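You operate a simulated robot arm through the tools that you are given. There is no shell and no other tool.

The job below is to be done with a simulated two-armed robot. You get a single attempt, and the scene is never put back.

TASK
Take the lid off the jar with the green lid and lay it down on the top of the island bench.
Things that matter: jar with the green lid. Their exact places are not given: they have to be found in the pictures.

The check looks at the end state, three seconds after you hand in, the way a careful person would. Anything else that was tipped, shoved, dropped, spilled or broken makes it a failure. A push-on lid holds only when it is set on centred and level and pressed home; a screw cap is set on level and turned clockwise until tight.

THE ROBOT
Two 7-joint arms with two-finger parallel grippers on one trunk, on a base that moves. Base frame: it is fixed to the floor where the robot stands at the start and does not move with it; the origin is under the middle of the robot, x ahead of it, y to its left, z up; the surface under the hand at the start is at about z = 92. Units: cm, degrees, N and s.
The left shoulder is at the start at [5, 16.5, 120.5], the right one opposite. With the tool pointing down near the work surface each hand reaches from about 24 to 70 cm from the robot's upright axis, wherever it stands, measured 20 degrees to its own side. Payload 3.91 kg a hand.
Tool frame (each hand has its own): the origin (TCP) lies between the finger pads and is the grasp point; the fingertips stand 3 cm ahead of it; z points along the fingers, y is the line along which they close. The gripper opens to 11 cm. The fingers are 2 cm wide and 1 cm thick; the gripper's body (4.8 by 11.2 cm) begins 5.5 cm behind the TCP.
Orientation is told as [roll, pitch, yaw] about the base's x, y, z axes, in that order, counted from this pose: with the fingers straight down and closing along the base's y, the tool's x points along the base's -x, its y along +y and its z along -z.

THE INTERFACE
- The arms move only by the tool drive_tool. It takes "left_commands", "right_commands" or both (then of equal length, played together; a hand with none holds still); each is a list of rows, each a list of 7 numbers: the turn, a rotation vector about the base's x, y, z in degrees, then the shift along the base's x, y, z in cm, then the opening, from 0 (shut) to 1 (fully open). In form: [[ax, ay, az, x, y, z, gripper], ...]. A call has 1 to 20 rows; each row shifts and turns the commanded pose from where the row before left it. Rows are played at 5 a second. More than 5 cm and 8.6 degrees between two rows, or a gripper value outside its range, and nothing of the call is played. Where a pose cannot be reached the arm comes as near as it can. A force on the tool above 40 N (or 10 N above the force at the start of the call, whichever is more), or a blocked arm, ends the call early, and 0.2 s more pass. Each finger travels about 4.5 cm/s and halts on what it meets, pressing with about 25 N; the grip force reading is that of the motor and also rises with nothing between the fingers. The clock runs only during rows and for 0.2 s after the last one: add rows that do not move to give the fingers time. It gives the time, the measured TCP pose, the force on the tool (base axes), the opening and the grip force at its end, in the units of the frame above (readings bear some noise), with the torque about the TCP (base axes, N m) and any sound that the robot's microphone picked up.
- Cameras (640 x 400 px; columns grow to the right, rows downward): "scene" is now at [9.63, -1.76, 136.17]; the picture's right is [-0.17, -0.99, 0.00], its down [-0.57, 0.10, -0.81] and it looks along [0.80, -0.14, -0.58] (base axes); focal length 248 px, centre (320, 200). "left" rides on the left gripper at [7.3, -1.7, -10.3] in its tool frame; the picture's right is [0.23, 0.97, 0.00], its down [-0.76, 0.18, -0.62] and it looks along [-0.61, 0.14, 0.78] (tool axes); focal length 222 px, centre (320, 200). "right" rides on the right gripper at [7.2, 1.7, -10.3] in its tool frame; the picture's right is [-0.23, 0.97, 0.00], its down [-0.76, -0.18, -0.62] and it looks along [-0.61, -0.14, 0.78] (tool axes); focal length 222 px, centre (320, 200).
- grab_frame(camera): a new picture of that camera. It takes no simulated time.
- lift_body(by): slides the trunk up (or, below 0, down) by that many cm; the arms and the scene camera ride with it, the base frame stays. It gives what a move gives, with no picture.
- roll_base(legs): drives the robot by 1 to 6 legs, each [ahead, left, turn to the left] in cm, cm and degrees, along the robot's own axes; the way and the turn of a leg run together, so that a leg with both is an arc; at most 150 cm and 180 degrees a leg. The arms and the cameras ride along, it lands a little off, and it stops where it bumps. It gives what a move gives.
- turn_head(pan, tilt): turns the head with the scene camera to pan (to the left, within 80 degrees either way) and tilt (down, from -29 to 69), counted from straight ahead of the robot. It gives what a move gives.
- pixel_to_xyz(camera, pixels): for up to 12 pixels [column, row] of the newest picture of that camera ("zoom" is the newest enlarged one), the place [x, y, z] in the base frame of the surface seen there, good to about 0.2 cm, but the place of the scene camera against the robot may be out by one fixed shift of up to 2.5 cm in any direction. It takes no simulated time.
- enlarge(camera, box): a new picture of the part [left, top, right, bottom] of that camera's present view, enlarged. It takes no simulated time.
- sign_off(): hands the job in; it is judged then, once.

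Leave the grippers open and the arms clear of the work at the hand-in unless told otherwise.

The tools are called after "Request:" by a JSON object that holds its "fn" and its "kwargs". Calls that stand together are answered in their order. drive_tool: Moves the arms, as the interface text tells. Its arguments: {"type":"object","properties":{"left_commands":{"type":"array"},"right_commands":{"type":"array"}},"required":[]} The other tools are called the same way: lift_body (by) moves the trunk up or down; roll_base (legs) drives the base; turn_head (pan, tilt) turns the head that bears the scene camera; grab_frame (camera) takes a picture; pixel_to_xyz (camera, pixels) gives the place of the surface under pixels of a picture; enlarge (camera, box) takes an enlarged picture of a part of a camera's view; sign_off () hands the job in.

At the start:

```text
t: 0.0
left_ee_pos: [41.09, 6.31, 121.88]
left_tool_rot: [-0.1, 0.0, 0.1]
left_ft_force: [-0.2, 0.5, -0.4]
left_ft_torque: [0.01, -0.04, 0.0]
left_grip_width: 11.0
left_grasp_force: 0.0
right_ee_pos: [36.26, -35.91, 117.67]
right_tool_rot: [0.0, 0.0, -0.1]
right_ft_force: [-0.1, -0.6, -0.6]
right_ft_torque: [0.0, 0.01, 0.02]
right_grip_width: 11.02
right_grasp_force: 0.1
trunk travel left (down, up): [-42.5, 7.8]
robot x, y, heading: [0.16, 0.0, 0.0]
head pan, tilt (commanded): [-9.7, 35.6]
```

scene: 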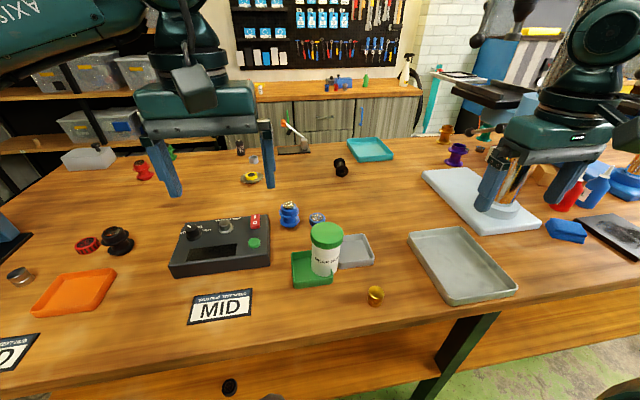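
right: 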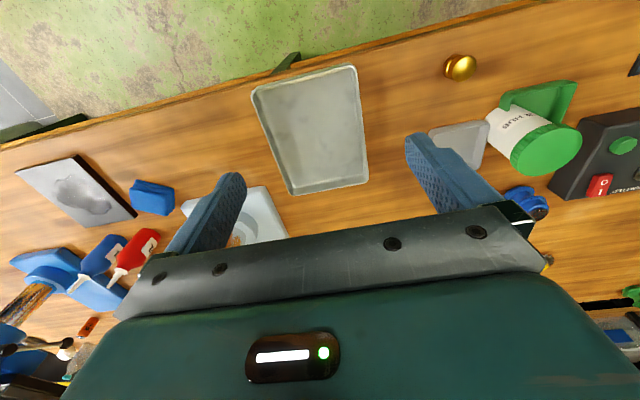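
left: 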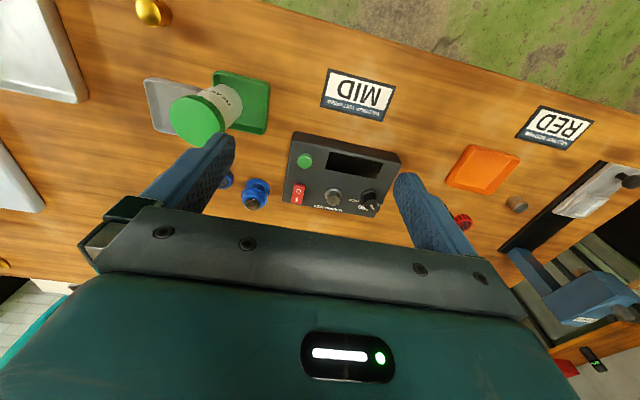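

I see the green-lidded jar at about (326, 245) in the scene picture, standing between a green tray and a grey one. I'll enlarge it first.

Request:
{"fn": "enlarge", "kwargs": {"camera": "scene", "box": [250, 190, 410, 310]}}

Request:
{"fn": "enlarge", "kwargs": {"camera": "left", "box": [130, 60, 290, 160]}}

Request:
{"fn": "enlarge", "kwargs": {"camera": "right", "box": [450, 60, 610, 200]}}

```text
3.33 times, centred on (330, 250) of scene
```

zoom: 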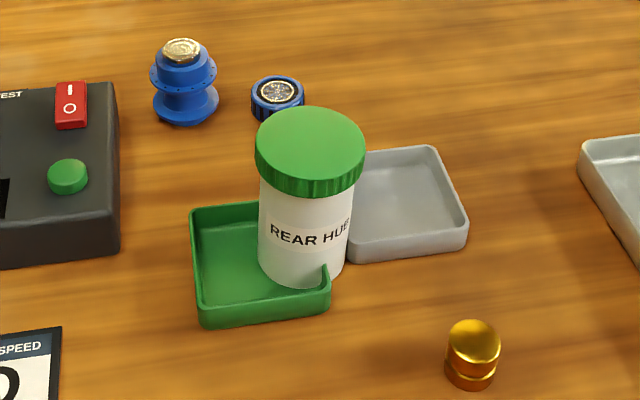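

```text
4.00 times, centred on (210, 110) of left
```

zoom: 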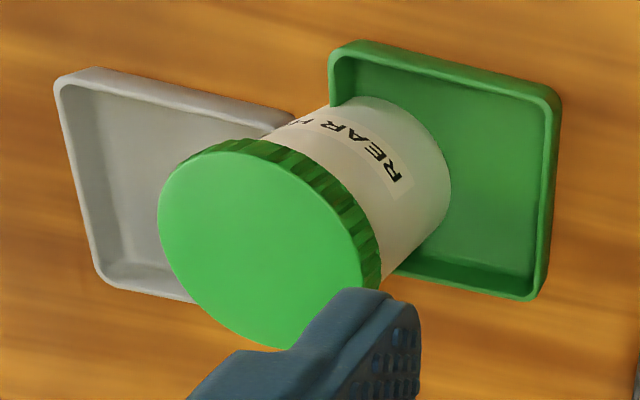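

```text
2.86 times, centred on (530, 130) of right
```

zoom: 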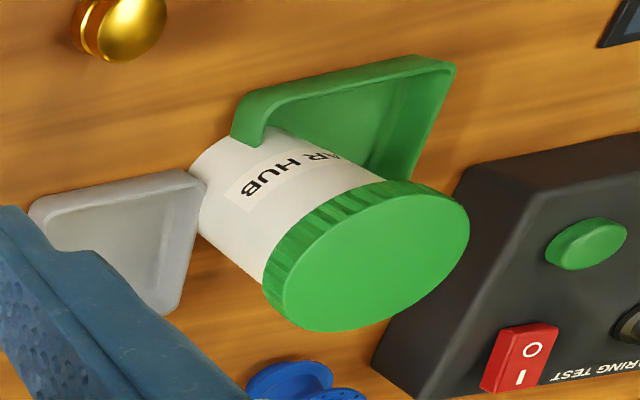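

The lid has a ribbed rim, so it's probably a screw cap. Next I measure points on the lid top, rim and jar body in all three cameras.

Request:
{"fn": "pixel_to_xyz", "kwargs": {"camera": "scene", "pixels": [[327, 232], [314, 232], [340, 232], [327, 224], [327, 240], [326, 247], [324, 258], [322, 272], [300, 262], [298, 283], [360, 250], [340, 290]]}}

Request:
{"fn": "pixel_to_xyz", "kwargs": {"camera": "left", "pixels": [[197, 121], [172, 108], [218, 130], [185, 100], [200, 143], [225, 98], [238, 108], [250, 100], [160, 105], [265, 105], [290, 110], [140, 60]]}}

Request:
{"fn": "pixel_to_xyz", "kwargs": {"camera": "right", "pixels": [[548, 150], [520, 160], [575, 142], [560, 127], [530, 172], [515, 125], [505, 130], [545, 92], [460, 135], [440, 110], [590, 180], [625, 145]]}}

```text
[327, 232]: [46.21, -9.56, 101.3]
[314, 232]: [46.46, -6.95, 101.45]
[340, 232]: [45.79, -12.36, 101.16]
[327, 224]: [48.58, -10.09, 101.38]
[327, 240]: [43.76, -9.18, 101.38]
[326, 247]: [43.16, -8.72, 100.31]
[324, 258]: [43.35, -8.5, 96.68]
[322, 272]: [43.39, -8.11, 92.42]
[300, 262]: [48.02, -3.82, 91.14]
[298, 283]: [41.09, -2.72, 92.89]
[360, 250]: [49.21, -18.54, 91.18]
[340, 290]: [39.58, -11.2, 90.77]
```

```text
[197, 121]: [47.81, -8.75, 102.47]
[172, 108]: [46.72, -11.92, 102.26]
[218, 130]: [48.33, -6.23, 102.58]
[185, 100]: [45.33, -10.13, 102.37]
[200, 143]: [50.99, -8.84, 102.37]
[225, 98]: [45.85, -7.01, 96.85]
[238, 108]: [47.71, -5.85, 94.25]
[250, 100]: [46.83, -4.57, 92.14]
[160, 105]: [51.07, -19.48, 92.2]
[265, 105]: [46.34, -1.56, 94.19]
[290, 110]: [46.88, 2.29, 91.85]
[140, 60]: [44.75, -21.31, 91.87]
```

```text
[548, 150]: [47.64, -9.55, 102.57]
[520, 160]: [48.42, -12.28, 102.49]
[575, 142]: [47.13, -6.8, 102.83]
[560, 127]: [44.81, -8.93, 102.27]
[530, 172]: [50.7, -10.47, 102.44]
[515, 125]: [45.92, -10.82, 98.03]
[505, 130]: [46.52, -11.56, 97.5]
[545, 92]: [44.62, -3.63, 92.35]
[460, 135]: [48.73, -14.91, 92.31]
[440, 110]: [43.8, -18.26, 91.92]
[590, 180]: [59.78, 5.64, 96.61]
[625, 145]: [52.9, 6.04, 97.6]
```

The wrist cameras agree that the lid top is at z ≈ 102.4, centred near (48, -9.3). The scene camera reads about 1.6 cm low in x and 1.1 cm low in z. Next I measure the lid rim, body edges and tray walls in the newest enlarged picture, which is from the right camera.

Request:
{"fn": "pixel_to_xyz", "kwargs": {"camera": "zoom", "pixels": [[275, 295], [300, 322], [395, 190], [460, 225], [440, 270], [310, 215], [345, 195], [280, 270], [200, 215], [255, 255], [245, 130], [100, 180]]}}

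Request:
{"fn": "enlarge", "kwargs": {"camera": "left", "box": [160, 70, 280, 145]}}

```text
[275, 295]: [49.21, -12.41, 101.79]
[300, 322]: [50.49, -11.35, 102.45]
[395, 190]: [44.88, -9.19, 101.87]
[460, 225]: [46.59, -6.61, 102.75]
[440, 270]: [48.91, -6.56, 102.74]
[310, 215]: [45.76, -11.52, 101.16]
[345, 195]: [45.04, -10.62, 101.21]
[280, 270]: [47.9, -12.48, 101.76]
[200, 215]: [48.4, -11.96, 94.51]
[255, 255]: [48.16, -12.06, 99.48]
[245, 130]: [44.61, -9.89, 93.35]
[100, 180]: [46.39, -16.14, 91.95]
```

```text
5.33 times, centred on (220, 108) of left
```

zoom: 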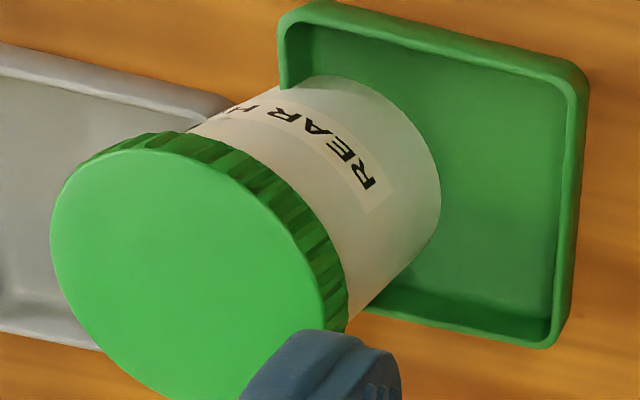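

I'll measure the lid rim's lower edge, the body edges and the tray heights in the new left-hand enlargement.

Request:
{"fn": "pixel_to_xyz", "kwargs": {"camera": "zoom", "pixels": [[205, 140], [245, 160], [290, 205], [320, 245], [340, 290], [55, 230], [120, 160], [170, 385], [315, 275], [430, 200], [290, 30], [575, 100]]}}

Request:
{"fn": "pixel_to_xyz", "kwargs": {"camera": "left", "pixels": [[215, 73], [268, 84], [261, 133], [147, 80], [154, 131], [213, 88], [190, 85], [228, 182], [255, 195], [295, 135], [300, 150], [150, 12]]}}

```text
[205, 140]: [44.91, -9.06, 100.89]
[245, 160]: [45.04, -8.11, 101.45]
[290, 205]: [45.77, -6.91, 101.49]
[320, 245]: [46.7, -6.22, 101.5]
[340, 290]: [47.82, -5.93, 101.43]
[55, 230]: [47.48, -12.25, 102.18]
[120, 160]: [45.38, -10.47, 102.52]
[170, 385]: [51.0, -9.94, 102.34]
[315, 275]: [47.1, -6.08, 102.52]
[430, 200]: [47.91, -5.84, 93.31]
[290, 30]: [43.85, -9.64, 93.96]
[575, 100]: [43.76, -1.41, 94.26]
```

```text
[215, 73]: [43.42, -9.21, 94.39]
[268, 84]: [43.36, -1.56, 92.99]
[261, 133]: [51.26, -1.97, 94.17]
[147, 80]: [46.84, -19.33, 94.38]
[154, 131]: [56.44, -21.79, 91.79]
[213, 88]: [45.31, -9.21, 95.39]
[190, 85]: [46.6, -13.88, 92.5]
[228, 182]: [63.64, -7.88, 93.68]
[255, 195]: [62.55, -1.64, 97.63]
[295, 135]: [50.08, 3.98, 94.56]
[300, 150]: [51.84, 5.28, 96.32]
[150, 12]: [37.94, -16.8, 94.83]
```

The lid is about 6.5 cm wide and centred near (48.0, -9.2), with z from about 100.5 to 102.5. The body is about 6.2 cm wide. The tray rims reach z ≈ 94.4. My plan is for the right hand to hold the body from the right side while the left hand turns the lid from above. First I'll turn the head right to check what stands there.

Request:
{"fn": "turn_head", "kwargs": {"pan": -35, "tilt": 35}}

Request:
{"fn": "grab_frame", "kwargs": {"camera": "scene"}}

```text
t: 0.9
left_ee_pos: [41.09, 6.24, 121.91]
left_tool_rot: [0.0, 0.0, 0.1]
left_ft_force: [0.1, -0.9, 0.1]
left_ft_torque: [-0.02, 0.01, 0.04]
left_grip_width: 11.01
left_grasp_force: 0.1
right_ee_pos: [36.36, -35.93, 117.5]
right_tool_rot: [0.0, 0.0, 0.0]
right_ft_force: [-0.8, 0.1, 0.1]
right_ft_torque: [0.02, -0.01, -0.02]
right_grip_width: 11.01
right_grasp_force: 0.0
trunk travel left (down, up): [-42.5, 7.8]
robot x, y, heading: [-0.21, -0.11, 0.1]
head pan, tilt (commanded): [-35.0, 35.0]
```

```text
taken
```

scene: 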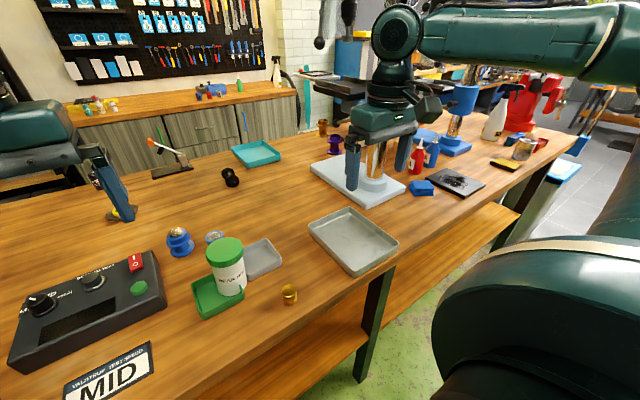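

There is a white base plate with a gold column behind the right gripper at about (370, 165), and bottles at (416, 158). I'll measure those and the flat trays, then zoom in.

Request:
{"fn": "pixel_to_xyz", "kwargs": {"camera": "scene", "pixels": [[373, 155], [385, 130], [320, 170], [360, 205], [405, 190], [352, 212], [312, 228], [355, 270], [396, 248], [290, 294], [416, 158], [422, 190]]}}

Request:
{"fn": "enlarge", "kwargs": {"camera": "scene", "box": [290, 90, 490, 215]}}

```text
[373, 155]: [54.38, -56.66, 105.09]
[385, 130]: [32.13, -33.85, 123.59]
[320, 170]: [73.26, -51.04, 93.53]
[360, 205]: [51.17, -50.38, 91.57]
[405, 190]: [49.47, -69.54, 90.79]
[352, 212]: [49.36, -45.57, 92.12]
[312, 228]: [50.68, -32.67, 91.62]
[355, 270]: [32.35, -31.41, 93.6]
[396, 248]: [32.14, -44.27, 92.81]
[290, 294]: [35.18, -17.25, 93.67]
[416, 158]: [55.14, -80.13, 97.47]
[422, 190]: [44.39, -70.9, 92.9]
```

```text
3.20 times, centred on (390, 152) of scene
```

zoom: 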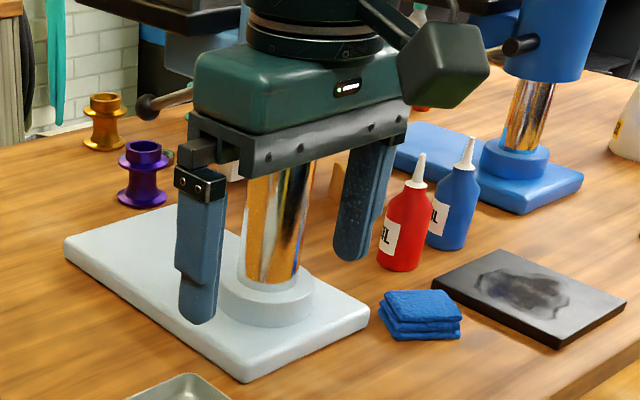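

The press column stands near (56, -57), so I'll keep the right arm clear of it. I'm moving the right hand leftward, well above everything, and yawing it by -88°.

Request:
{"fn": "drive_tool", "kwargs": {"right_commands": [[0, 0, -8, 0.3, 1.2, 0.2, 1], [0, 0, -8, 0.3, 1.2, 0.2, 1], [0, 0, -8, 0.3, 1.2, 0.2, 1], [0, 0, -8, 0.3, 1.2, 0.2, 1], [0, 0, -8, 0.3, 1.2, 0.2, 1], [0, 0, -8, 0.3, 1.2, 0.2, 1], [0, 0, -8, 0.3, 1.2, 0.2, 1], [0, 0, -8, 0.3, 1.2, 0.2, 1], [0, 0, -8, 0.3, 1.2, 0.2, 1], [0, 0, -8, 0.3, 1.2, 0.2, 1], [0, 0, -8, 0.3, 1.2, 0.2, 1], [0, 0, 0, 0, 0, 0, 1]]}}

Request:
{"fn": "grab_frame", "kwargs": {"camera": "scene"}}

```text
t: 3.5
left_ee_pos: [41.25, 6.33, 121.99]
left_tool_rot: [0.0, -0.1, 0.1]
left_ft_force: [-1.3, 0.2, 0.6]
left_ft_torque: [0.04, 0.02, 0.01]
left_grip_width: 11.0
left_grasp_force: 0.0
right_ee_pos: [39.77, -22.84, 119.77]
right_tool_rot: [0.0, 0.0, -88.2]
right_ft_force: [-0.5, -0.1, 0.1]
right_ft_torque: [-0.02, -0.01, 0.02]
right_grip_width: 10.99
right_grasp_force: 0.1
trunk travel left (down, up): [-42.5, 7.8]
robot x, y, heading: [0.46, 0.26, -0.0]
head pan, tilt (commanded): [-35.0, 35.0]
```

```text
taken
```

scene: 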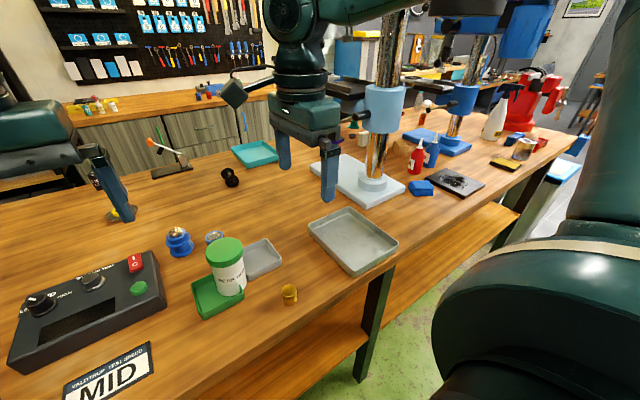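

The yaw worked. Next I tilt the hand about base X by about +70°, still high up.

Request:
{"fn": "drive_tool", "kwargs": {"right_commands": [[8, 0, 0, 0, 0.3, 0, 1], [8, 0, 0, 0, 0.3, 0, 1], [8, 0, 0, 0, 0.3, 0, 1], [8, 0, 0, 0, 0.3, 0, 1], [8, 0, 0, 0, 0.3, 0, 1], [8, 0, 0, 0, 0.3, 0, 1], [8, 0, 0, 0, 0.3, 0, 1], [8, 0, 0, 0, 0.3, 0, 1], [6, 0, 0, 0, 0, 0, 1], [0, 0, 0, 0, 0, 0, 1]]}}

Request:
{"fn": "grab_frame", "kwargs": {"camera": "scene"}}

Request:
{"fn": "grab_frame", "kwargs": {"camera": "right"}}

Request:
{"fn": "grab_frame", "kwargs": {"camera": "left"}}

```text
t: 5.7
left_ee_pos: [41.16, 6.33, 122.0]
left_tool_rot: [0.1, 0.0, 0.2]
left_ft_force: [0.2, 0.3, -0.3]
left_ft_torque: [0.01, 0.01, 0.0]
left_grip_width: 11.0
left_grasp_force: 0.1
right_ee_pos: [39.58, -20.38, 119.78]
right_tool_rot: [5.4, 70.0, -84.4]
right_ft_force: [0.0, -0.2, 0.0]
right_ft_torque: [0.0, -0.02, -0.01]
right_grip_width: 11.0
right_grasp_force: 0.0
trunk travel left (down, up): [-42.5, 7.8]
robot x, y, heading: [0.0, -0.03, -0.0]
head pan, tilt (commanded): [-35.0, 35.0]
```

```text
taken
```

scene: 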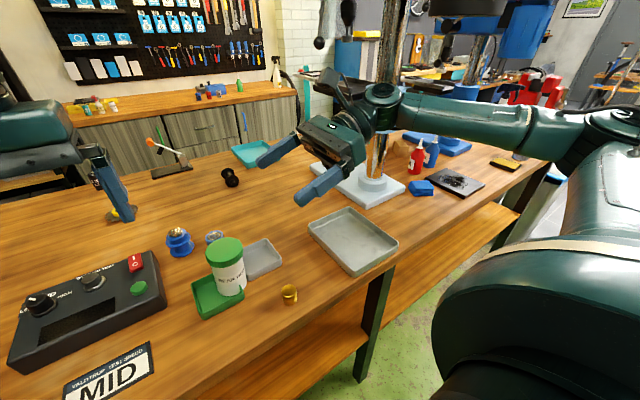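

```text
taken
```

right: 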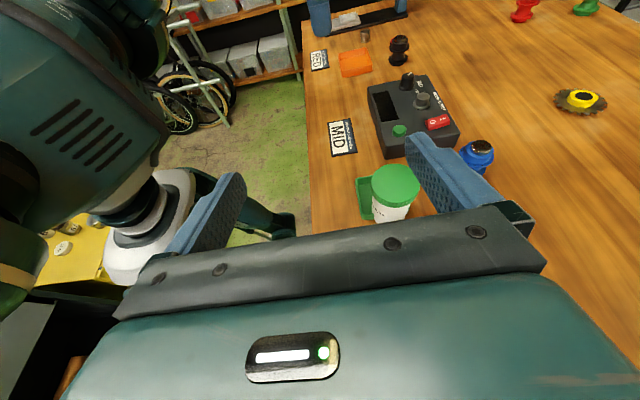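

```text
taken
```

left: 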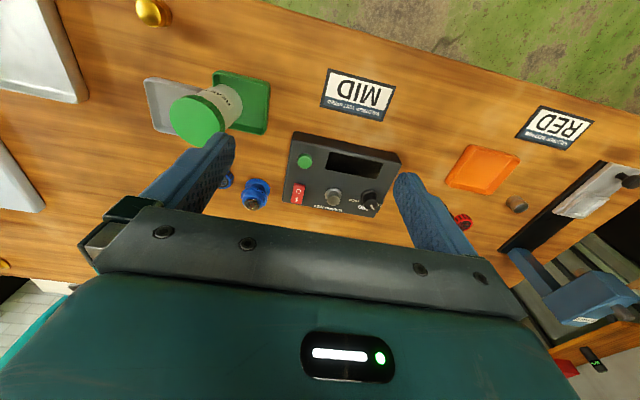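

The side-pointing pose is reachable and clear of the press. I'm moving to a pre-approach at (48, -22, ~102), with the fingers pointing at the jar.

Request:
{"fn": "drive_tool", "kwargs": {"right_commands": [[0, 1.9, -0.7, 1.7, -0.3, -2, 1], [0, 0, 0, 1.7, -0.3, -2, 1], [0, 0, 0, 1.7, -0.3, -2, 1], [0, 0, 0, 1.7, -0.3, -2, 1], [0, 0, 0, 1.6, -0.4, -2, 1], [0, 0, 0, 0, 0, -2, 1], [0, 0, 0, 0, 0, -2, 1], [0, 0, 0, 0, 0, -2, 1], [0, 0, 0, 0, 0, -2, 1], [0, 0, 0, 0, 0, 0, 1], [0, 0, 0, 0, 0, 0, 1]]}}

Request:
{"fn": "grab_frame", "kwargs": {"camera": "scene"}}

Request:
{"fn": "grab_frame", "kwargs": {"camera": "right"}}

Request:
{"fn": "grab_frame", "kwargs": {"camera": "left"}}

```text
t: 8.1
left_ee_pos: [41.22, 6.37, 121.88]
left_tool_rot: [-0.1, 0.0, 0.1]
left_ft_force: [0.0, -0.3, 0.2]
left_ft_torque: [-0.01, -0.01, 0.03]
left_grip_width: 10.99
left_grasp_force: 0.0
right_ee_pos: [37.92, -23.5, 107.04]
right_tool_rot: [0.0, 69.7, -90.3]
right_ft_force: [-0.4, -0.4, -0.1]
right_ft_torque: [0.04, 0.01, -0.01]
right_grip_width: 10.99
right_grasp_force: 0.0
right hand out of reach, approached as far as the arm can: row 2, 3, 4, 5, 6, 7, 8, 9
trunk travel left (down, up): [-42.5, 7.8]
robot x, y, heading: [0.08, 0.15, 0.2]
head pan, tilt (commanded): [-35.0, 35.0]
```

```text
taken
```

scene: 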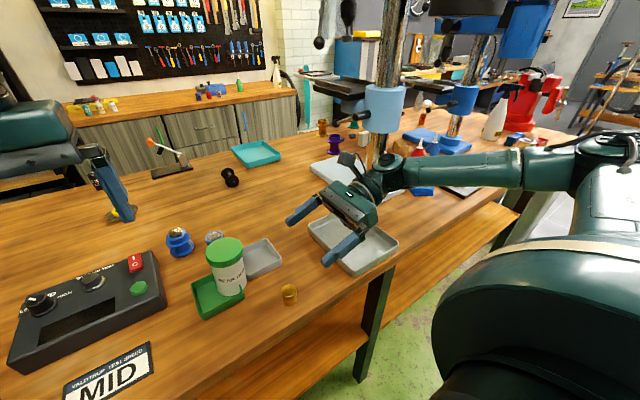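

```text
taken
```

right: 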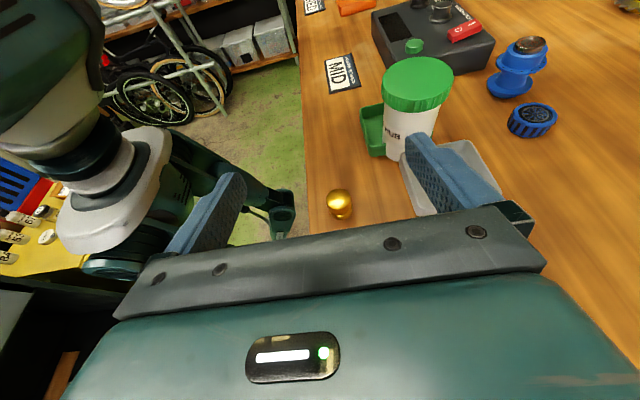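

```text
taken
```

left: 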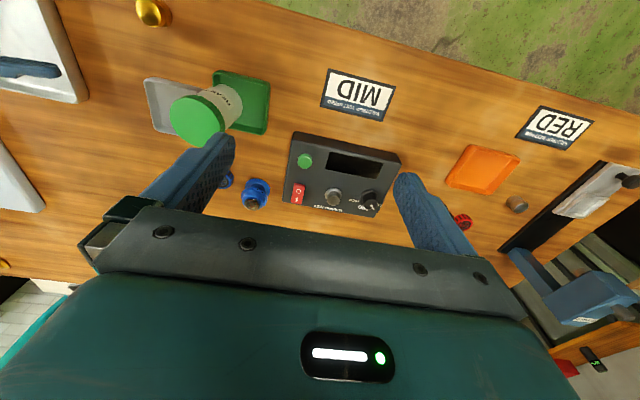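

The arm cannot extend to (48, -22) while pointing straight left. It stopped at about (38, -23.5, 107). I'll go up a little and swing the pointing direction toward forward-left, about 40° more yaw, which should bring the wrist nearer the shoulder.

Request:
{"fn": "drive_tool", "kwargs": {"right_commands": [[0, 0, -6, 0, 0, 1, 1], [0, 0, -6, 0, 0, 1, 1], [0, 0, -6, 0, 0, 1, 1], [0, 0, -6, 0, 0, 1, 1], [0, 0, -6, 0, 0, 1, 1], [0, 0, -6, 0, 0, 1, 1], [0, 0, -6, 0, 0, 0, 1], [0, 0, 0, 0, 0, 0, 1]]}}

Request:
{"fn": "grab_frame", "kwargs": {"camera": "scene"}}

Request:
{"fn": "grab_frame", "kwargs": {"camera": "right"}}

```text
t: 9.9
left_ee_pos: [41.13, 6.43, 121.91]
left_tool_rot: [0.0, 0.0, 0.0]
left_ft_force: [-0.2, -1.4, -1.1]
left_ft_torque: [0.02, 0.03, 0.0]
left_grip_width: 10.99
left_grasp_force: 0.1
right_ee_pos: [37.94, -23.46, 113.02]
right_tool_rot: [-0.3, 70.2, -132.5]
right_ft_force: [0.2, 0.6, -1.1]
right_ft_torque: [0.02, 0.01, -0.04]
right_grip_width: 11.01
right_grasp_force: 0.0
trunk travel left (down, up): [-42.5, 7.8]
robot x, y, heading: [0.07, 0.09, 0.1]
head pan, tilt (commanded): [-35.0, 35.0]
```

```text
taken
```

scene: 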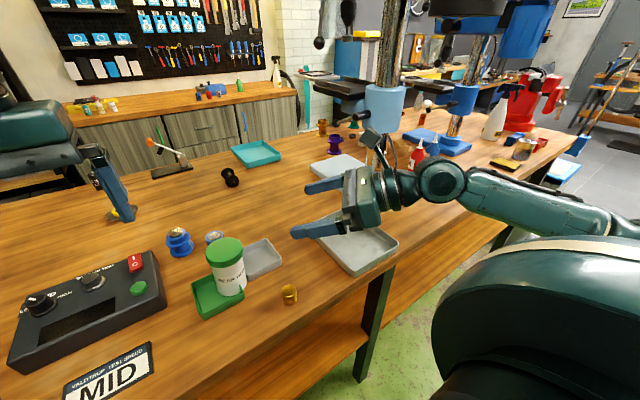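

```text
taken
```

right: 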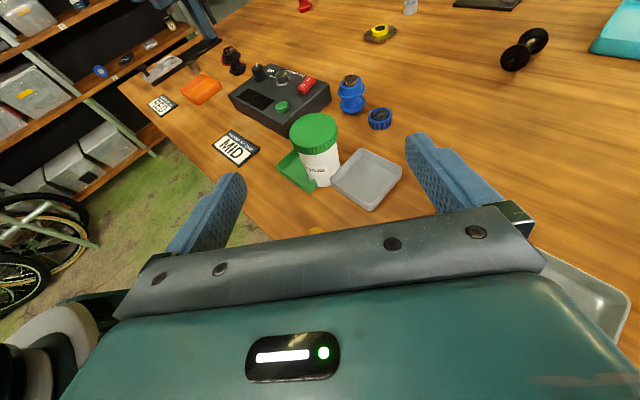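

The pose is now pointing at azimuth 47.5°, 20° down, and all of it was reached. I'm moving to the pre-approach point (39.2, -18.6, 101.4), which lies on the line toward the jar.

Request:
{"fn": "drive_tool", "kwargs": {"right_commands": [[0, 0, 0, 0.22, 0.81, -1.94, 1], [0, 0, 0, 0.22, 0.81, -1.94, 1], [0, 0, 0, 0.22, 0.81, -1.94, 1], [0, 0, 0, 0.22, 0.81, -1.94, 1], [0, 0, 0, 0.22, 0.81, -1.94, 1], [0, 0, 0, 0.22, 0.81, -1.94, 1], [0, 0, 0, 0, 0, 0, 1], [0, 0, 0, 0, 0, 0, 1]]}}

Request:
{"fn": "grab_frame", "kwargs": {"camera": "scene"}}

Request:
{"fn": "grab_frame", "kwargs": {"camera": "right"}}

Request:
{"fn": "grab_frame", "kwargs": {"camera": "left"}}

```text
t: 11.7
left_ee_pos: [41.12, 6.32, 122.02]
left_tool_rot: [0.0, 0.1, 0.3]
left_ft_force: [-0.5, -1.3, -0.3]
left_ft_torque: [0.0, 0.0, 0.02]
left_grip_width: 11.01
left_grasp_force: 0.0
right_ee_pos: [39.37, -18.7, 101.18]
right_tool_rot: [-0.2, 70.0, -132.2]
right_ft_force: [-0.8, -0.9, -1.2]
right_ft_torque: [-0.01, 0.0, 0.02]
right_grip_width: 10.99
right_grasp_force: 0.0
trunk travel left (down, up): [-42.5, 7.8]
robot x, y, heading: [0.17, 0.13, 0.2]
head pan, tilt (commanded): [-35.0, 35.0]
```

```text
taken
```

scene: 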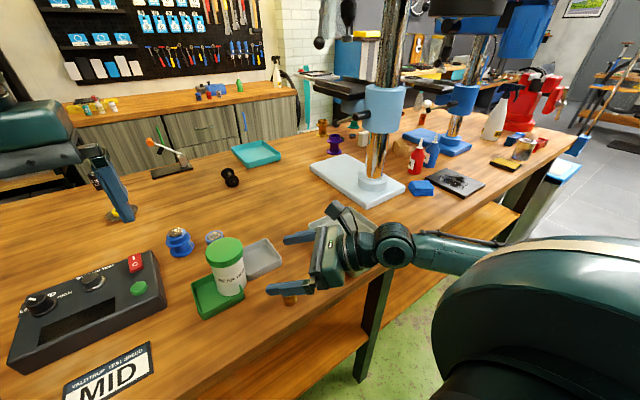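

```text
taken
```

right: 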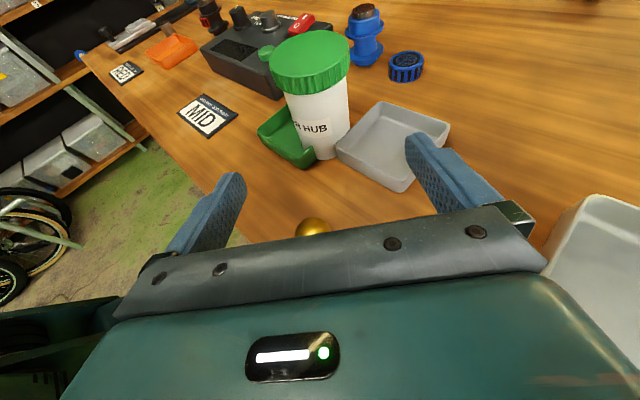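

```text
taken
```

left: 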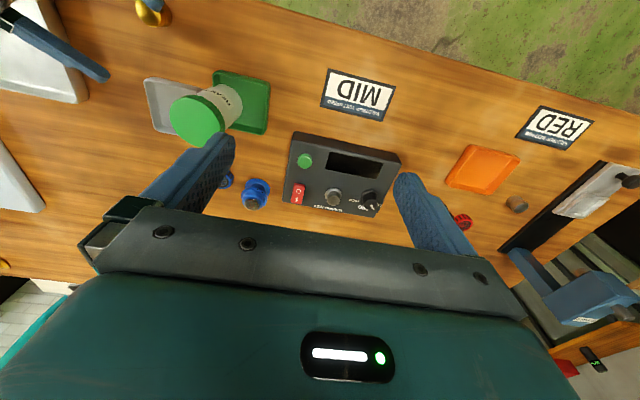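

I have a good side view now. I'll measure the jar body, lid edge, knob and trays in the right camera before closing in.

Request:
{"fn": "enlarge", "kwargs": {"camera": "right", "box": [240, 20, 460, 200]}}

Request:
{"fn": "pixel_to_xyz", "kwargs": {"camera": "right", "pixels": [[312, 62], [275, 65], [348, 65], [312, 90], [315, 115], [295, 115], [340, 115], [325, 150], [313, 222], [300, 85], [440, 125], [300, 160]]}}

```text
2.22 times, centred on (350, 110) of right
```

zoom: 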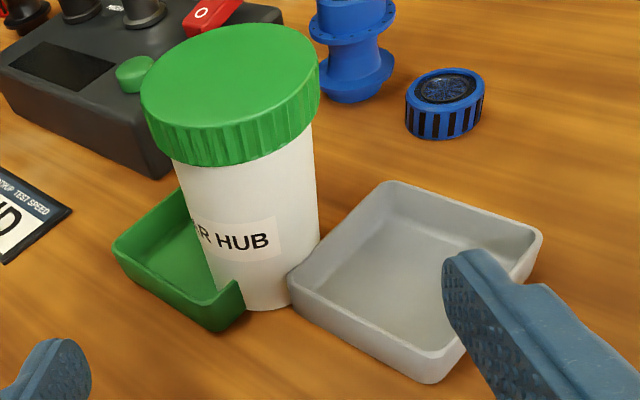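

```text
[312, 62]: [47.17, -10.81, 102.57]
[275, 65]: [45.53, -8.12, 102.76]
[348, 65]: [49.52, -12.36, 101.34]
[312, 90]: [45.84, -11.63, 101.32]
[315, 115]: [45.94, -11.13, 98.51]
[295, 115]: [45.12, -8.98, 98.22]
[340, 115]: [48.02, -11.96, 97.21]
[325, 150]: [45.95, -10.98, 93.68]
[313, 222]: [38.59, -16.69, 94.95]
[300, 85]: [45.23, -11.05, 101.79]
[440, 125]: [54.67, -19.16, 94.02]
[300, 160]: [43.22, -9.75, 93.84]
```

The body fits a circle centred at (48.05, -8.95) with radius 3.0, and both trays are low, with rims ≈ 94.3. I'm advancing most of the way along the pointing line first.

Request:
{"fn": "drive_tool", "kwargs": {"right_commands": [[0, 0, 0, 0.94, 1.06, -0.43, 1], [0, 0, 0, 0.94, 1.06, -0.43, 1], [0, 0, 0, 0.94, 1.06, -0.43, 1], [0, 0, 0, 0.94, 1.06, -0.43, 1], [0, 0, 0, 0.94, 1.06, -0.43, 1], [0, 0, 0, 0, 0, 0, 1]]}}

Request:
{"fn": "grab_frame", "kwargs": {"camera": "scene"}}

Request:
{"fn": "grab_frame", "kwargs": {"camera": "right"}}

Request:
{"fn": "grab_frame", "kwargs": {"camera": "left"}}

```text
t: 13.1
left_ee_pos: [41.12, 6.24, 121.81]
left_tool_rot: [0.0, 0.0, 0.1]
left_ft_force: [-0.3, 0.0, 0.9]
left_ft_torque: [-0.01, 0.02, -0.02]
left_grip_width: 11.0
left_grasp_force: 0.2
right_ee_pos: [43.94, -13.55, 99.12]
right_tool_rot: [-0.2, 70.0, -132.1]
right_ft_force: [-0.5, -0.5, 0.4]
right_ft_torque: [0.0, 0.02, 0.03]
right_grip_width: 11.0
right_grasp_force: 0.0
trunk travel left (down, up): [-42.5, 7.8]
robot x, y, heading: [0.04, 0.28, 0.1]
head pan, tilt (commanded): [-35.0, 35.0]
```

```text
taken
```

scene: 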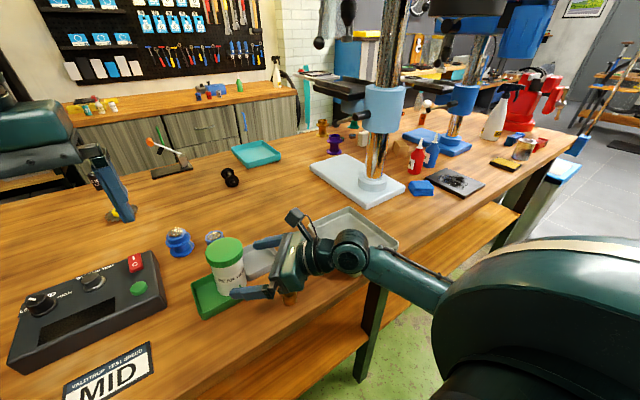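

```text
taken
```

right: 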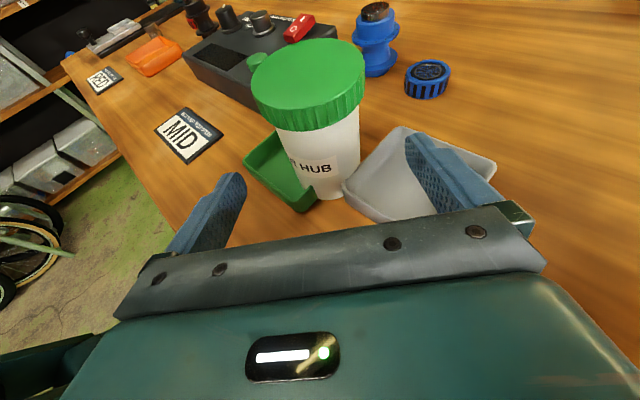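

```text
taken
```

left: 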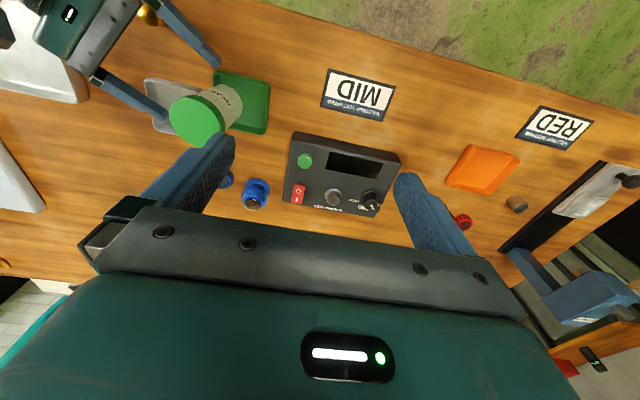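

The jar sits centred between the fingers with no contact. I'm advancing the last 4.7 cm so the body lies about 1.8 cm ahead of the TCP, still open.

Request:
{"fn": "drive_tool", "kwargs": {"right_commands": [[0, 0, 0, 0.99, 1.1, -0.43, 1], [0, 0, 0, 0.99, 1.1, -0.43, 1], [0, 0, 0, 0.99, 1.1, -0.43, 1], [0, 0, 0, 0, 0, 0, 1], [0, 0, 0, 0, 0, 0, 1]]}}

Request:
{"fn": "grab_frame", "kwargs": {"camera": "scene"}}

Request:
{"fn": "grab_frame", "kwargs": {"camera": "right"}}

Request:
{"fn": "grab_frame", "kwargs": {"camera": "left"}}

```text
t: 14.3
left_ee_pos: [41.29, 6.34, 121.97]
left_tool_rot: [0.0, 0.0, 0.0]
left_ft_force: [-0.2, -0.1, -0.3]
left_ft_torque: [0.03, 0.02, 0.01]
left_grip_width: 11.01
left_grasp_force: 0.0
right_ee_pos: [46.75, -10.15, 97.74]
right_tool_rot: [-0.3, 70.0, -132.2]
right_ft_force: [-0.6, -0.6, 0.3]
right_ft_torque: [0.02, 0.0, 0.02]
right_grip_width: 10.98
right_grasp_force: 0.1
trunk travel left (down, up): [-42.5, 7.8]
robot x, y, heading: [-0.15, -0.13, -0.2]
head pan, tilt (commanded): [-35.0, 35.0]
```

```text
taken
```

scene: 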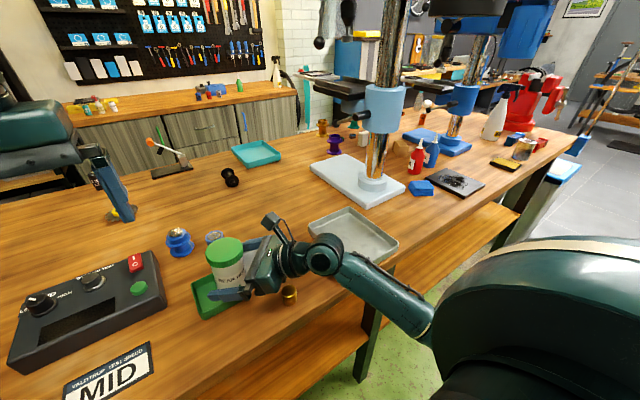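

```text
taken
```

right: 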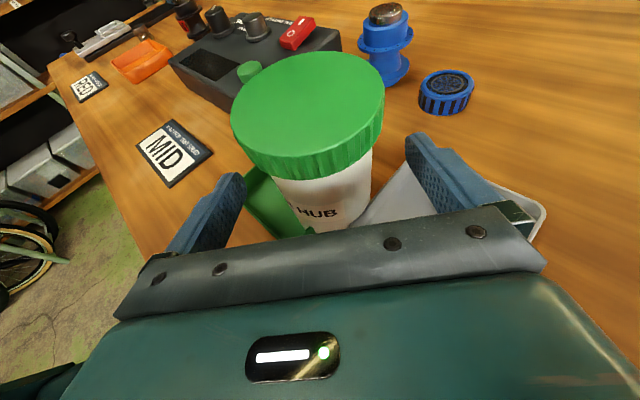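

```text
taken
```

left: 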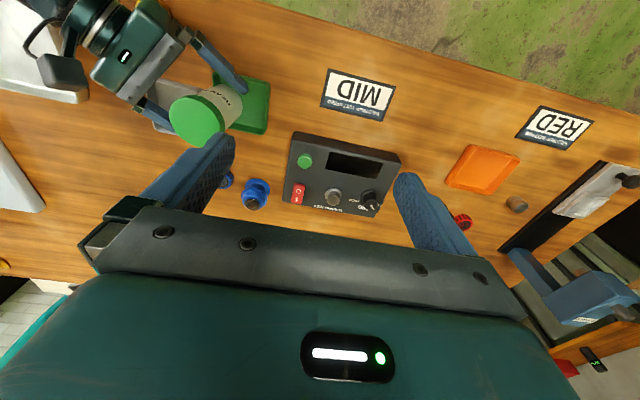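

Both fingers are beside the body, centred within about 0.15 cm, and clear of the trays. Now I close the right gripper gently on the jar.

Request:
{"fn": "drive_tool", "kwargs": {"right_commands": [[0, 0, 0, 0, 0, 0, 0.8], [0, 0, 0, 0, 0, 0, 0.65], [0, 0, 0, 0, 0, 0, 0.58], [0, 0, 0, 0, 0, 0, 0.52], [0, 0, 0, 0, 0, 0, 0.45], [0, 0, 0, 0, 0, 0, 0.4], [0, 0, 0, 0, 0, 0, 0.4]]}}

Request:
{"fn": "grab_frame", "kwargs": {"camera": "right"}}

Request:
{"fn": "grab_frame", "kwargs": {"camera": "left"}}

```text
t: 15.9
left_ee_pos: [41.25, 6.23, 122.0]
left_tool_rot: [-0.1, 0.0, 0.2]
left_ft_force: [0.2, -0.1, -0.7]
left_ft_torque: [-0.03, 0.03, 0.0]
left_grip_width: 10.98
left_grasp_force: 0.0
right_ee_pos: [46.85, -10.44, 97.73]
right_tool_rot: [-0.3, 70.0, -132.4]
right_ft_force: [11.7, -7.6, 3.0]
right_ft_torque: [0.22, 0.28, 0.02]
right_grip_width: 5.88
right_grasp_force: 24.8
trunk travel left (down, up): [-42.5, 7.8]
robot x, y, heading: [0.2, 0.17, -0.1]
head pan, tilt (commanded): [-35.0, 35.0]
```

```text
taken
```

right: 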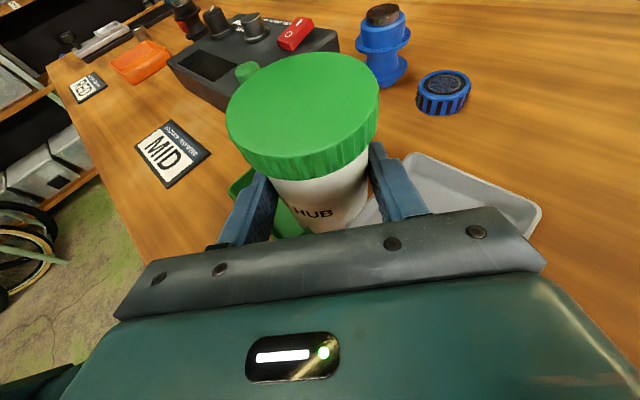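

```text
taken
```

left: 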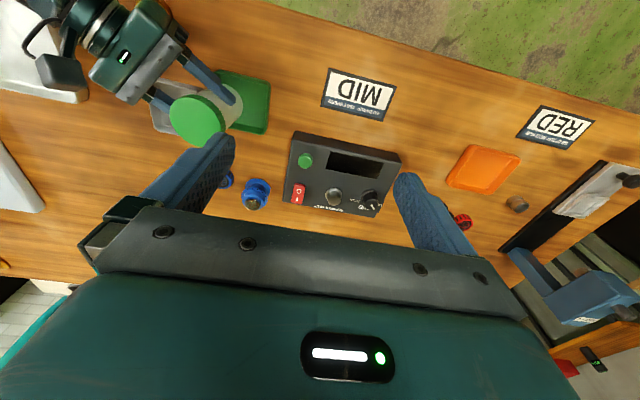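

The body is held at 5.88 cm width, but the tool reads a sideways force of about 14 N because I'm slightly off-centre, and the jar didn't budge. I'm shifting the right command by (0.2, -0.18) to relieve that, keeping the grip.

Request:
{"fn": "drive_tool", "kwargs": {"right_commands": [[0, 0, 0, 0.1, -0.09, 0, 0.4], [0, 0, 0, 0.1, -0.09, 0, 0.4], [0, 0, 0, 0, 0, 0, 0.4]]}}

Request:
{"fn": "pixel_to_xyz", "kwargs": {"camera": "left", "pixels": [[197, 121], [169, 112], [171, 103], [180, 98], [192, 96], [205, 100], [215, 108], [222, 120], [224, 131], [180, 140], [192, 146], [205, 146]]}}

Request:
{"fn": "pixel_to_xyz", "kwargs": {"camera": "right", "pixels": [[300, 105], [235, 105], [372, 85], [262, 63], [335, 55], [365, 130], [280, 155], [320, 150], [240, 130], [320, 165], [320, 200], [355, 160]]}}

```text
t: 16.7
left_ee_pos: [41.03, 6.16, 121.96]
left_tool_rot: [0.0, -0.1, 0.2]
left_ft_force: [-0.3, 0.2, 0.6]
left_ft_torque: [-0.02, -0.01, 0.0]
left_grip_width: 11.02
left_grasp_force: 0.0
right_ee_pos: [46.82, -10.37, 97.83]
right_tool_rot: [-0.8, 70.0, -132.6]
right_ft_force: [-14.1, -6.4, 2.8]
right_ft_torque: [0.6, 0.65, 0.71]
right_grip_width: 5.83
right_grasp_force: 24.9
trunk travel left (down, up): [-42.5, 7.8]
robot x, y, heading: [-0.07, -0.15, 0.1]
head pan, tilt (commanded): [-35.0, 35.0]
```

```text
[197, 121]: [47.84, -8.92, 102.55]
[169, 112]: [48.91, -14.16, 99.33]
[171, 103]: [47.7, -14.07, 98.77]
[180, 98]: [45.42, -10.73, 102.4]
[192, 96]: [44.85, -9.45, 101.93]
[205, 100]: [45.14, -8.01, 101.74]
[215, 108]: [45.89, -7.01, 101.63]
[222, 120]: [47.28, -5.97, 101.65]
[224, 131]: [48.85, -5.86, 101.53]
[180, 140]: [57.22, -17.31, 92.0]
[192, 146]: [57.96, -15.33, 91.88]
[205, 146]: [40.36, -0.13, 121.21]
```

```text
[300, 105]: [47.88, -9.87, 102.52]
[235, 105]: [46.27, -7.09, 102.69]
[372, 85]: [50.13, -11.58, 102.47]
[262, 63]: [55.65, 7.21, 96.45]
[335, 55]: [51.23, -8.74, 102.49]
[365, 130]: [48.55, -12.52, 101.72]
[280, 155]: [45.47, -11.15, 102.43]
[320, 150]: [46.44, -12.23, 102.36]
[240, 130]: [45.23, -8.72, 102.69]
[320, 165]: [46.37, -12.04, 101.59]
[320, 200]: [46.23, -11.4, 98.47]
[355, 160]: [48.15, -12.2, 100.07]
```

The reading now is (-14, -6, 3) N, different from before. I'll hold still for a moment and read it again before bringing in the other hand.

Request:
{"fn": "drive_tool", "kwargs": {"right_commands": [[0, 0, 0, 0, 0, 0, 0.4], [0, 0, 0, 0, 0, 0, 0.4]]}}

Request:
{"fn": "grab_frame", "kwargs": {"camera": "right"}}

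```text
t: 17.3
left_ee_pos: [40.98, 6.19, 122.04]
left_tool_rot: [-0.1, -0.3, 0.1]
left_ft_force: [0.3, -0.3, -1.0]
left_ft_torque: [0.01, -0.02, 0.01]
left_grip_width: 11.02
left_grasp_force: 0.1
right_ee_pos: [46.83, -10.36, 97.75]
right_tool_rot: [-0.6, 70.0, -132.5]
right_ft_force: [-21.0, -2.6, 0.6]
right_ft_torque: [0.79, 0.89, 0.9]
right_grip_width: 5.87
right_grasp_force: 25.1
trunk travel left (down, up): [-42.5, 7.8]
robot x, y, heading: [0.13, -0.02, 0.0]
head pan, tilt (commanded): [-35.0, 35.0]
```

```text
taken
```

right: 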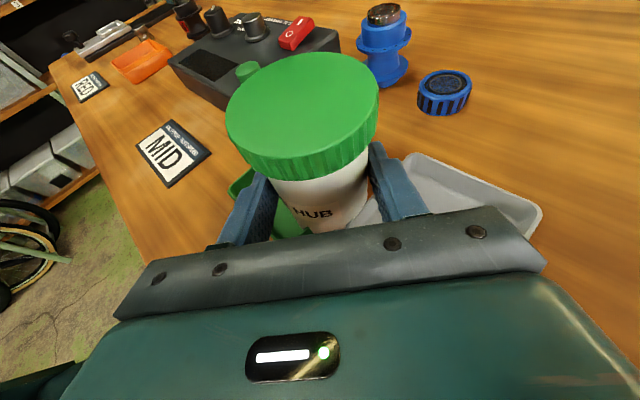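

The controller keeps pushing toward a command slightly ahead of where the rigid jar lets the hand be, so x force grew to -21 N. I'm backing the command off by about (-0.3, -0.1) to unload it.

Request:
{"fn": "drive_tool", "kwargs": {"right_commands": [[0, 0, 0, -0.15, -0.05, 0, 0.4], [0, 0, 0, -0.15, -0.05, 0, 0.4], [0, 0, 0, 0, 0, 0, 0.4], [0, 0, 0, 0, 0, 0, 0.4]]}}

```text
t: 18.3
left_ee_pos: [41.22, 6.52, 121.91]
left_tool_rot: [-0.1, 0.0, 0.1]
left_ft_force: [-0.5, 1.4, 0.3]
left_ft_torque: [0.04, -0.03, 0.0]
left_grip_width: 10.97
left_grasp_force: 0.0
right_ee_pos: [46.91, -10.35, 97.77]
right_tool_rot: [0.1, 69.9, -132.1]
right_ft_force: [-4.1, 6.6, -0.9]
right_ft_torque: [0.38, 0.55, 0.59]
right_grip_width: 5.9
right_grasp_force: 25.3
trunk travel left (down, up): [-42.5, 7.8]
robot x, y, heading: [-0.0, 0.04, -0.2]
head pan, tilt (commanded): [-35.0, 35.0]
```

The force is down to about 8 N. I'll check whether it is steady.

Request:
{"fn": "drive_tool", "kwargs": {"right_commands": [[0, 0, 0, 0.0, 0.05, 0, 0.4], [0, 0, 0, 0, 0, 0, 0.4], [0, 0, 0, 0, 0, 0, 0.4]]}}

```text
t: 19.1
left_ee_pos: [41.27, 6.42, 121.85]
left_tool_rot: [-0.1, 0.0, 0.1]
left_ft_force: [-0.5, 0.3, 0.6]
left_ft_torque: [0.04, -0.02, 0.01]
left_grip_width: 10.98
left_grasp_force: 0.0
right_ee_pos: [46.87, -10.37, 97.78]
right_tool_rot: [0.1, 70.0, -132.0]
right_ft_force: [4.0, 7.6, 3.2]
right_ft_torque: [0.48, 0.44, 0.44]
right_grip_width: 5.89
right_grasp_force: 25.0
trunk travel left (down, up): [-42.5, 7.8]
robot x, y, heading: [0.33, -0.22, -0.2]
head pan, tilt (commanded): [-35.0, 35.0]
```

Those loads are small, but they drift while I hold a rigid jar. I'll loosen the right fingers slightly and keep them around the body. Meanwhile the left hand moves above the lid at z ≈ 116, yawing to about -96°, which keeps its camera away from the right hand's.

Request:
{"fn": "drive_tool", "kwargs": {"left_commands": [[0, 0, -8, 0.59, -1.29, -0.5, 1], [0, 0, -8, 0.59, -1.29, -0.5, 1], [0, 0, -8, 0.59, -1.29, -0.5, 1], [0, 0, -8, 0.59, -1.29, -0.5, 1], [0, 0, -8, 0.59, -1.29, -0.5, 1], [0, 0, -8, 0.59, -1.29, -0.5, 1], [0, 0, -8, 0.59, -1.29, -0.5, 1], [0, 0, -8, 0.59, -1.29, -0.5, 1], [0, 0, -8, 0.59, -1.29, -0.5, 1], [0, 0, -8, 0.59, -1.29, -0.5, 1], [0, 0, -8, 0.59, -1.29, -0.5, 1], [0, 0, -8, 0.59, -1.29, -0.5, 1], [0, 0, 0, 0, 0, 0, 1], [0, 0, 0, 0, 0, 0, 1]], "right_commands": [[0, 0, 0, 0, 0, 0, 0.65], [0, 0, 0, 0, 0, 0, 0.65], [0, 0, 0, 0, 0, 0, 0.65], [0, 0, 0, 0, 0, 0, 0.65], [0, 0, 0, 0, 0, 0, 0.65], [0, 0, 0, 0, 0, 0, 0.65], [0, 0, 0, 0, 0, 0, 0.65], [0, 0, 0, 0, 0, 0, 0.65], [0, 0, 0, 0, 0, 0, 0.65], [0, 0, 0, 0, 0, 0, 0.65], [0, 0, 0, 0, 0, 0, 0.65], [0, 0, 0, 0, 0, 0, 0.65], [0, 0, 0, 0, 0, 0, 0.65], [0, 0, 0, 0, 0, 0, 0.65]]}}

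Request:
{"fn": "grab_frame", "kwargs": {"camera": "scene"}}

Request:
{"fn": "grab_frame", "kwargs": {"camera": "left"}}

Request:
{"fn": "grab_frame", "kwargs": {"camera": "right"}}

```text
t: 22.1
left_ee_pos: [40.95, -0.02, 118.05]
left_tool_rot: [0.0, 0.0, -75.5]
left_ft_force: [0.6, -0.3, 0.1]
left_ft_torque: [0.02, -0.03, 0.02]
left_grip_width: 10.99
left_grasp_force: 0.1
left hand out of reach, approached as far as the arm can: row 9, 10, 11, 12
right_ee_pos: [46.79, -10.26, 97.71]
right_tool_rot: [-0.3, 70.0, -132.3]
right_ft_force: [0.6, -0.1, 0.6]
right_ft_torque: [-0.02, 0.02, -0.02]
right_grip_width: 7.15
right_grasp_force: 0.1
trunk travel left (down, up): [-42.5, 7.8]
robot x, y, heading: [0.06, 0.11, 0.2]
head pan, tilt (commanded): [-35.0, 35.0]
```

```text
taken
```

scene: 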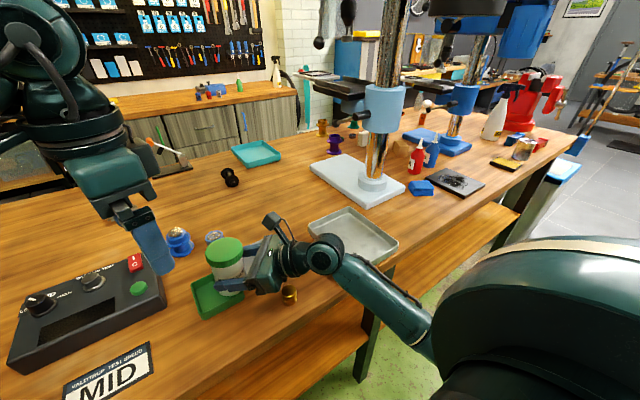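

```text
taken
```

left: 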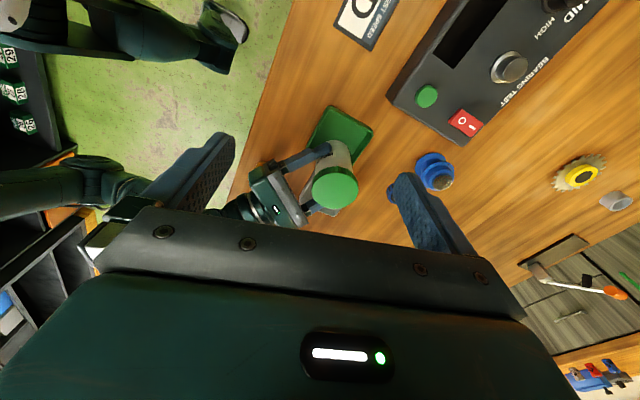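

```text
taken
```

right: 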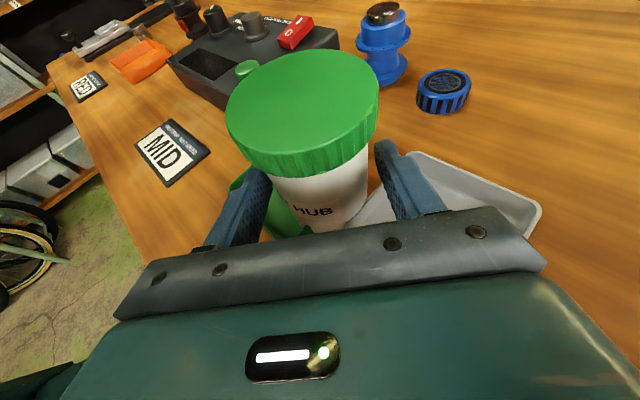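

The left wrist ran out of range at about -75° yaw. I'm going back to about -60° and continuing to above the lid.

Request:
{"fn": "drive_tool", "kwargs": {"left_commands": [[0, 0, 4, 0.5, -0.6, 0, 1], [0, 0, 4, 0.8, -1.0, 0, 1], [0, 0, 4, 0.9, -1.2, -0.2, 1], [0, 0, 4, 0.9, -1.2, -0.3, 1], [0, 0, 0, 0.9, -1.2, -0.3, 1], [0, 0, 0, 0.9, -1.2, -0.3, 1], [0, 0, 0, 0.9, -1.2, -0.3, 1], [0, 0, 0, 0.9, -1.1, -0.3, 1], [0, 0, 0, 0.5, -0.5, -0.3, 1], [0, 0, 0, 0, 0, 0, 1], [0, 0, 0, 0, 0, 0, 1]]}}

Request:
{"fn": "grab_frame", "kwargs": {"camera": "scene"}}

Request:
{"fn": "grab_frame", "kwargs": {"camera": "left"}}

Request:
{"fn": "grab_frame", "kwargs": {"camera": "right"}}

```text
t: 24.5
left_ee_pos: [47.7, -8.66, 116.24]
left_tool_rot: [0.0, -0.1, -59.5]
left_ft_force: [0.0, 1.0, -0.9]
left_ft_torque: [0.02, -0.01, 0.0]
left_grip_width: 10.97
left_grasp_force: 0.1
left hand out of reach, approached as far as the arm can: row 9
right_ee_pos: [46.98, -10.42, 97.76]
right_tool_rot: [-0.2, 70.0, -132.2]
right_ft_force: [0.3, -0.5, 0.6]
right_ft_torque: [0.0, 0.03, -0.02]
right_grip_width: 7.17
right_grasp_force: 0.0
trunk travel left (down, up): [-42.5, 7.8]
robot x, y, heading: [0.11, -0.1, 0.2]
head pan, tilt (commanded): [-35.0, 35.0]
```

```text
taken
```

scene: 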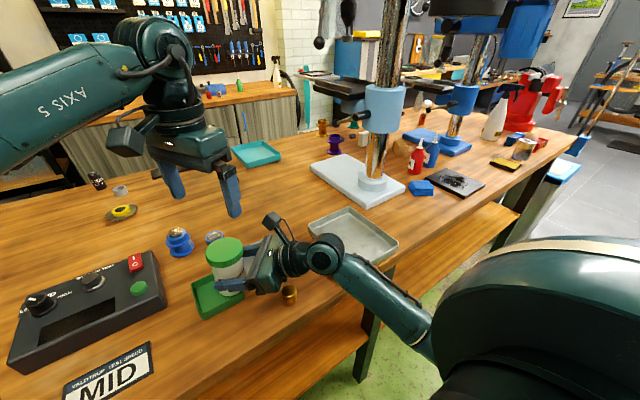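

```text
taken
```

left: 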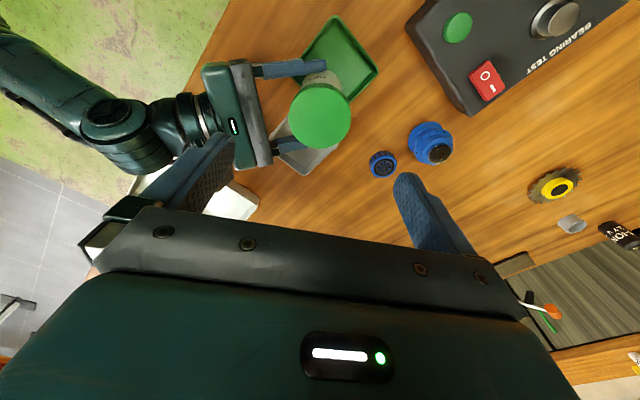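

```text
taken
```

right: 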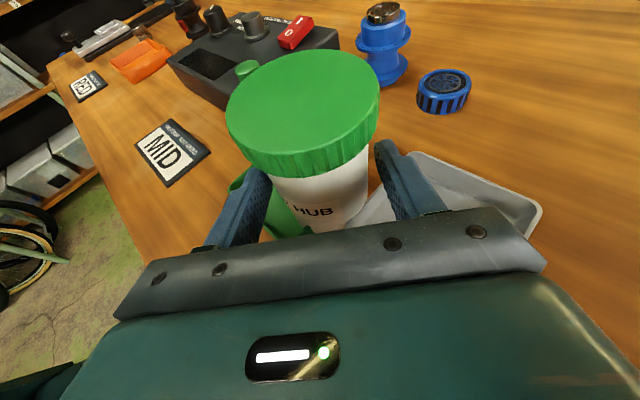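

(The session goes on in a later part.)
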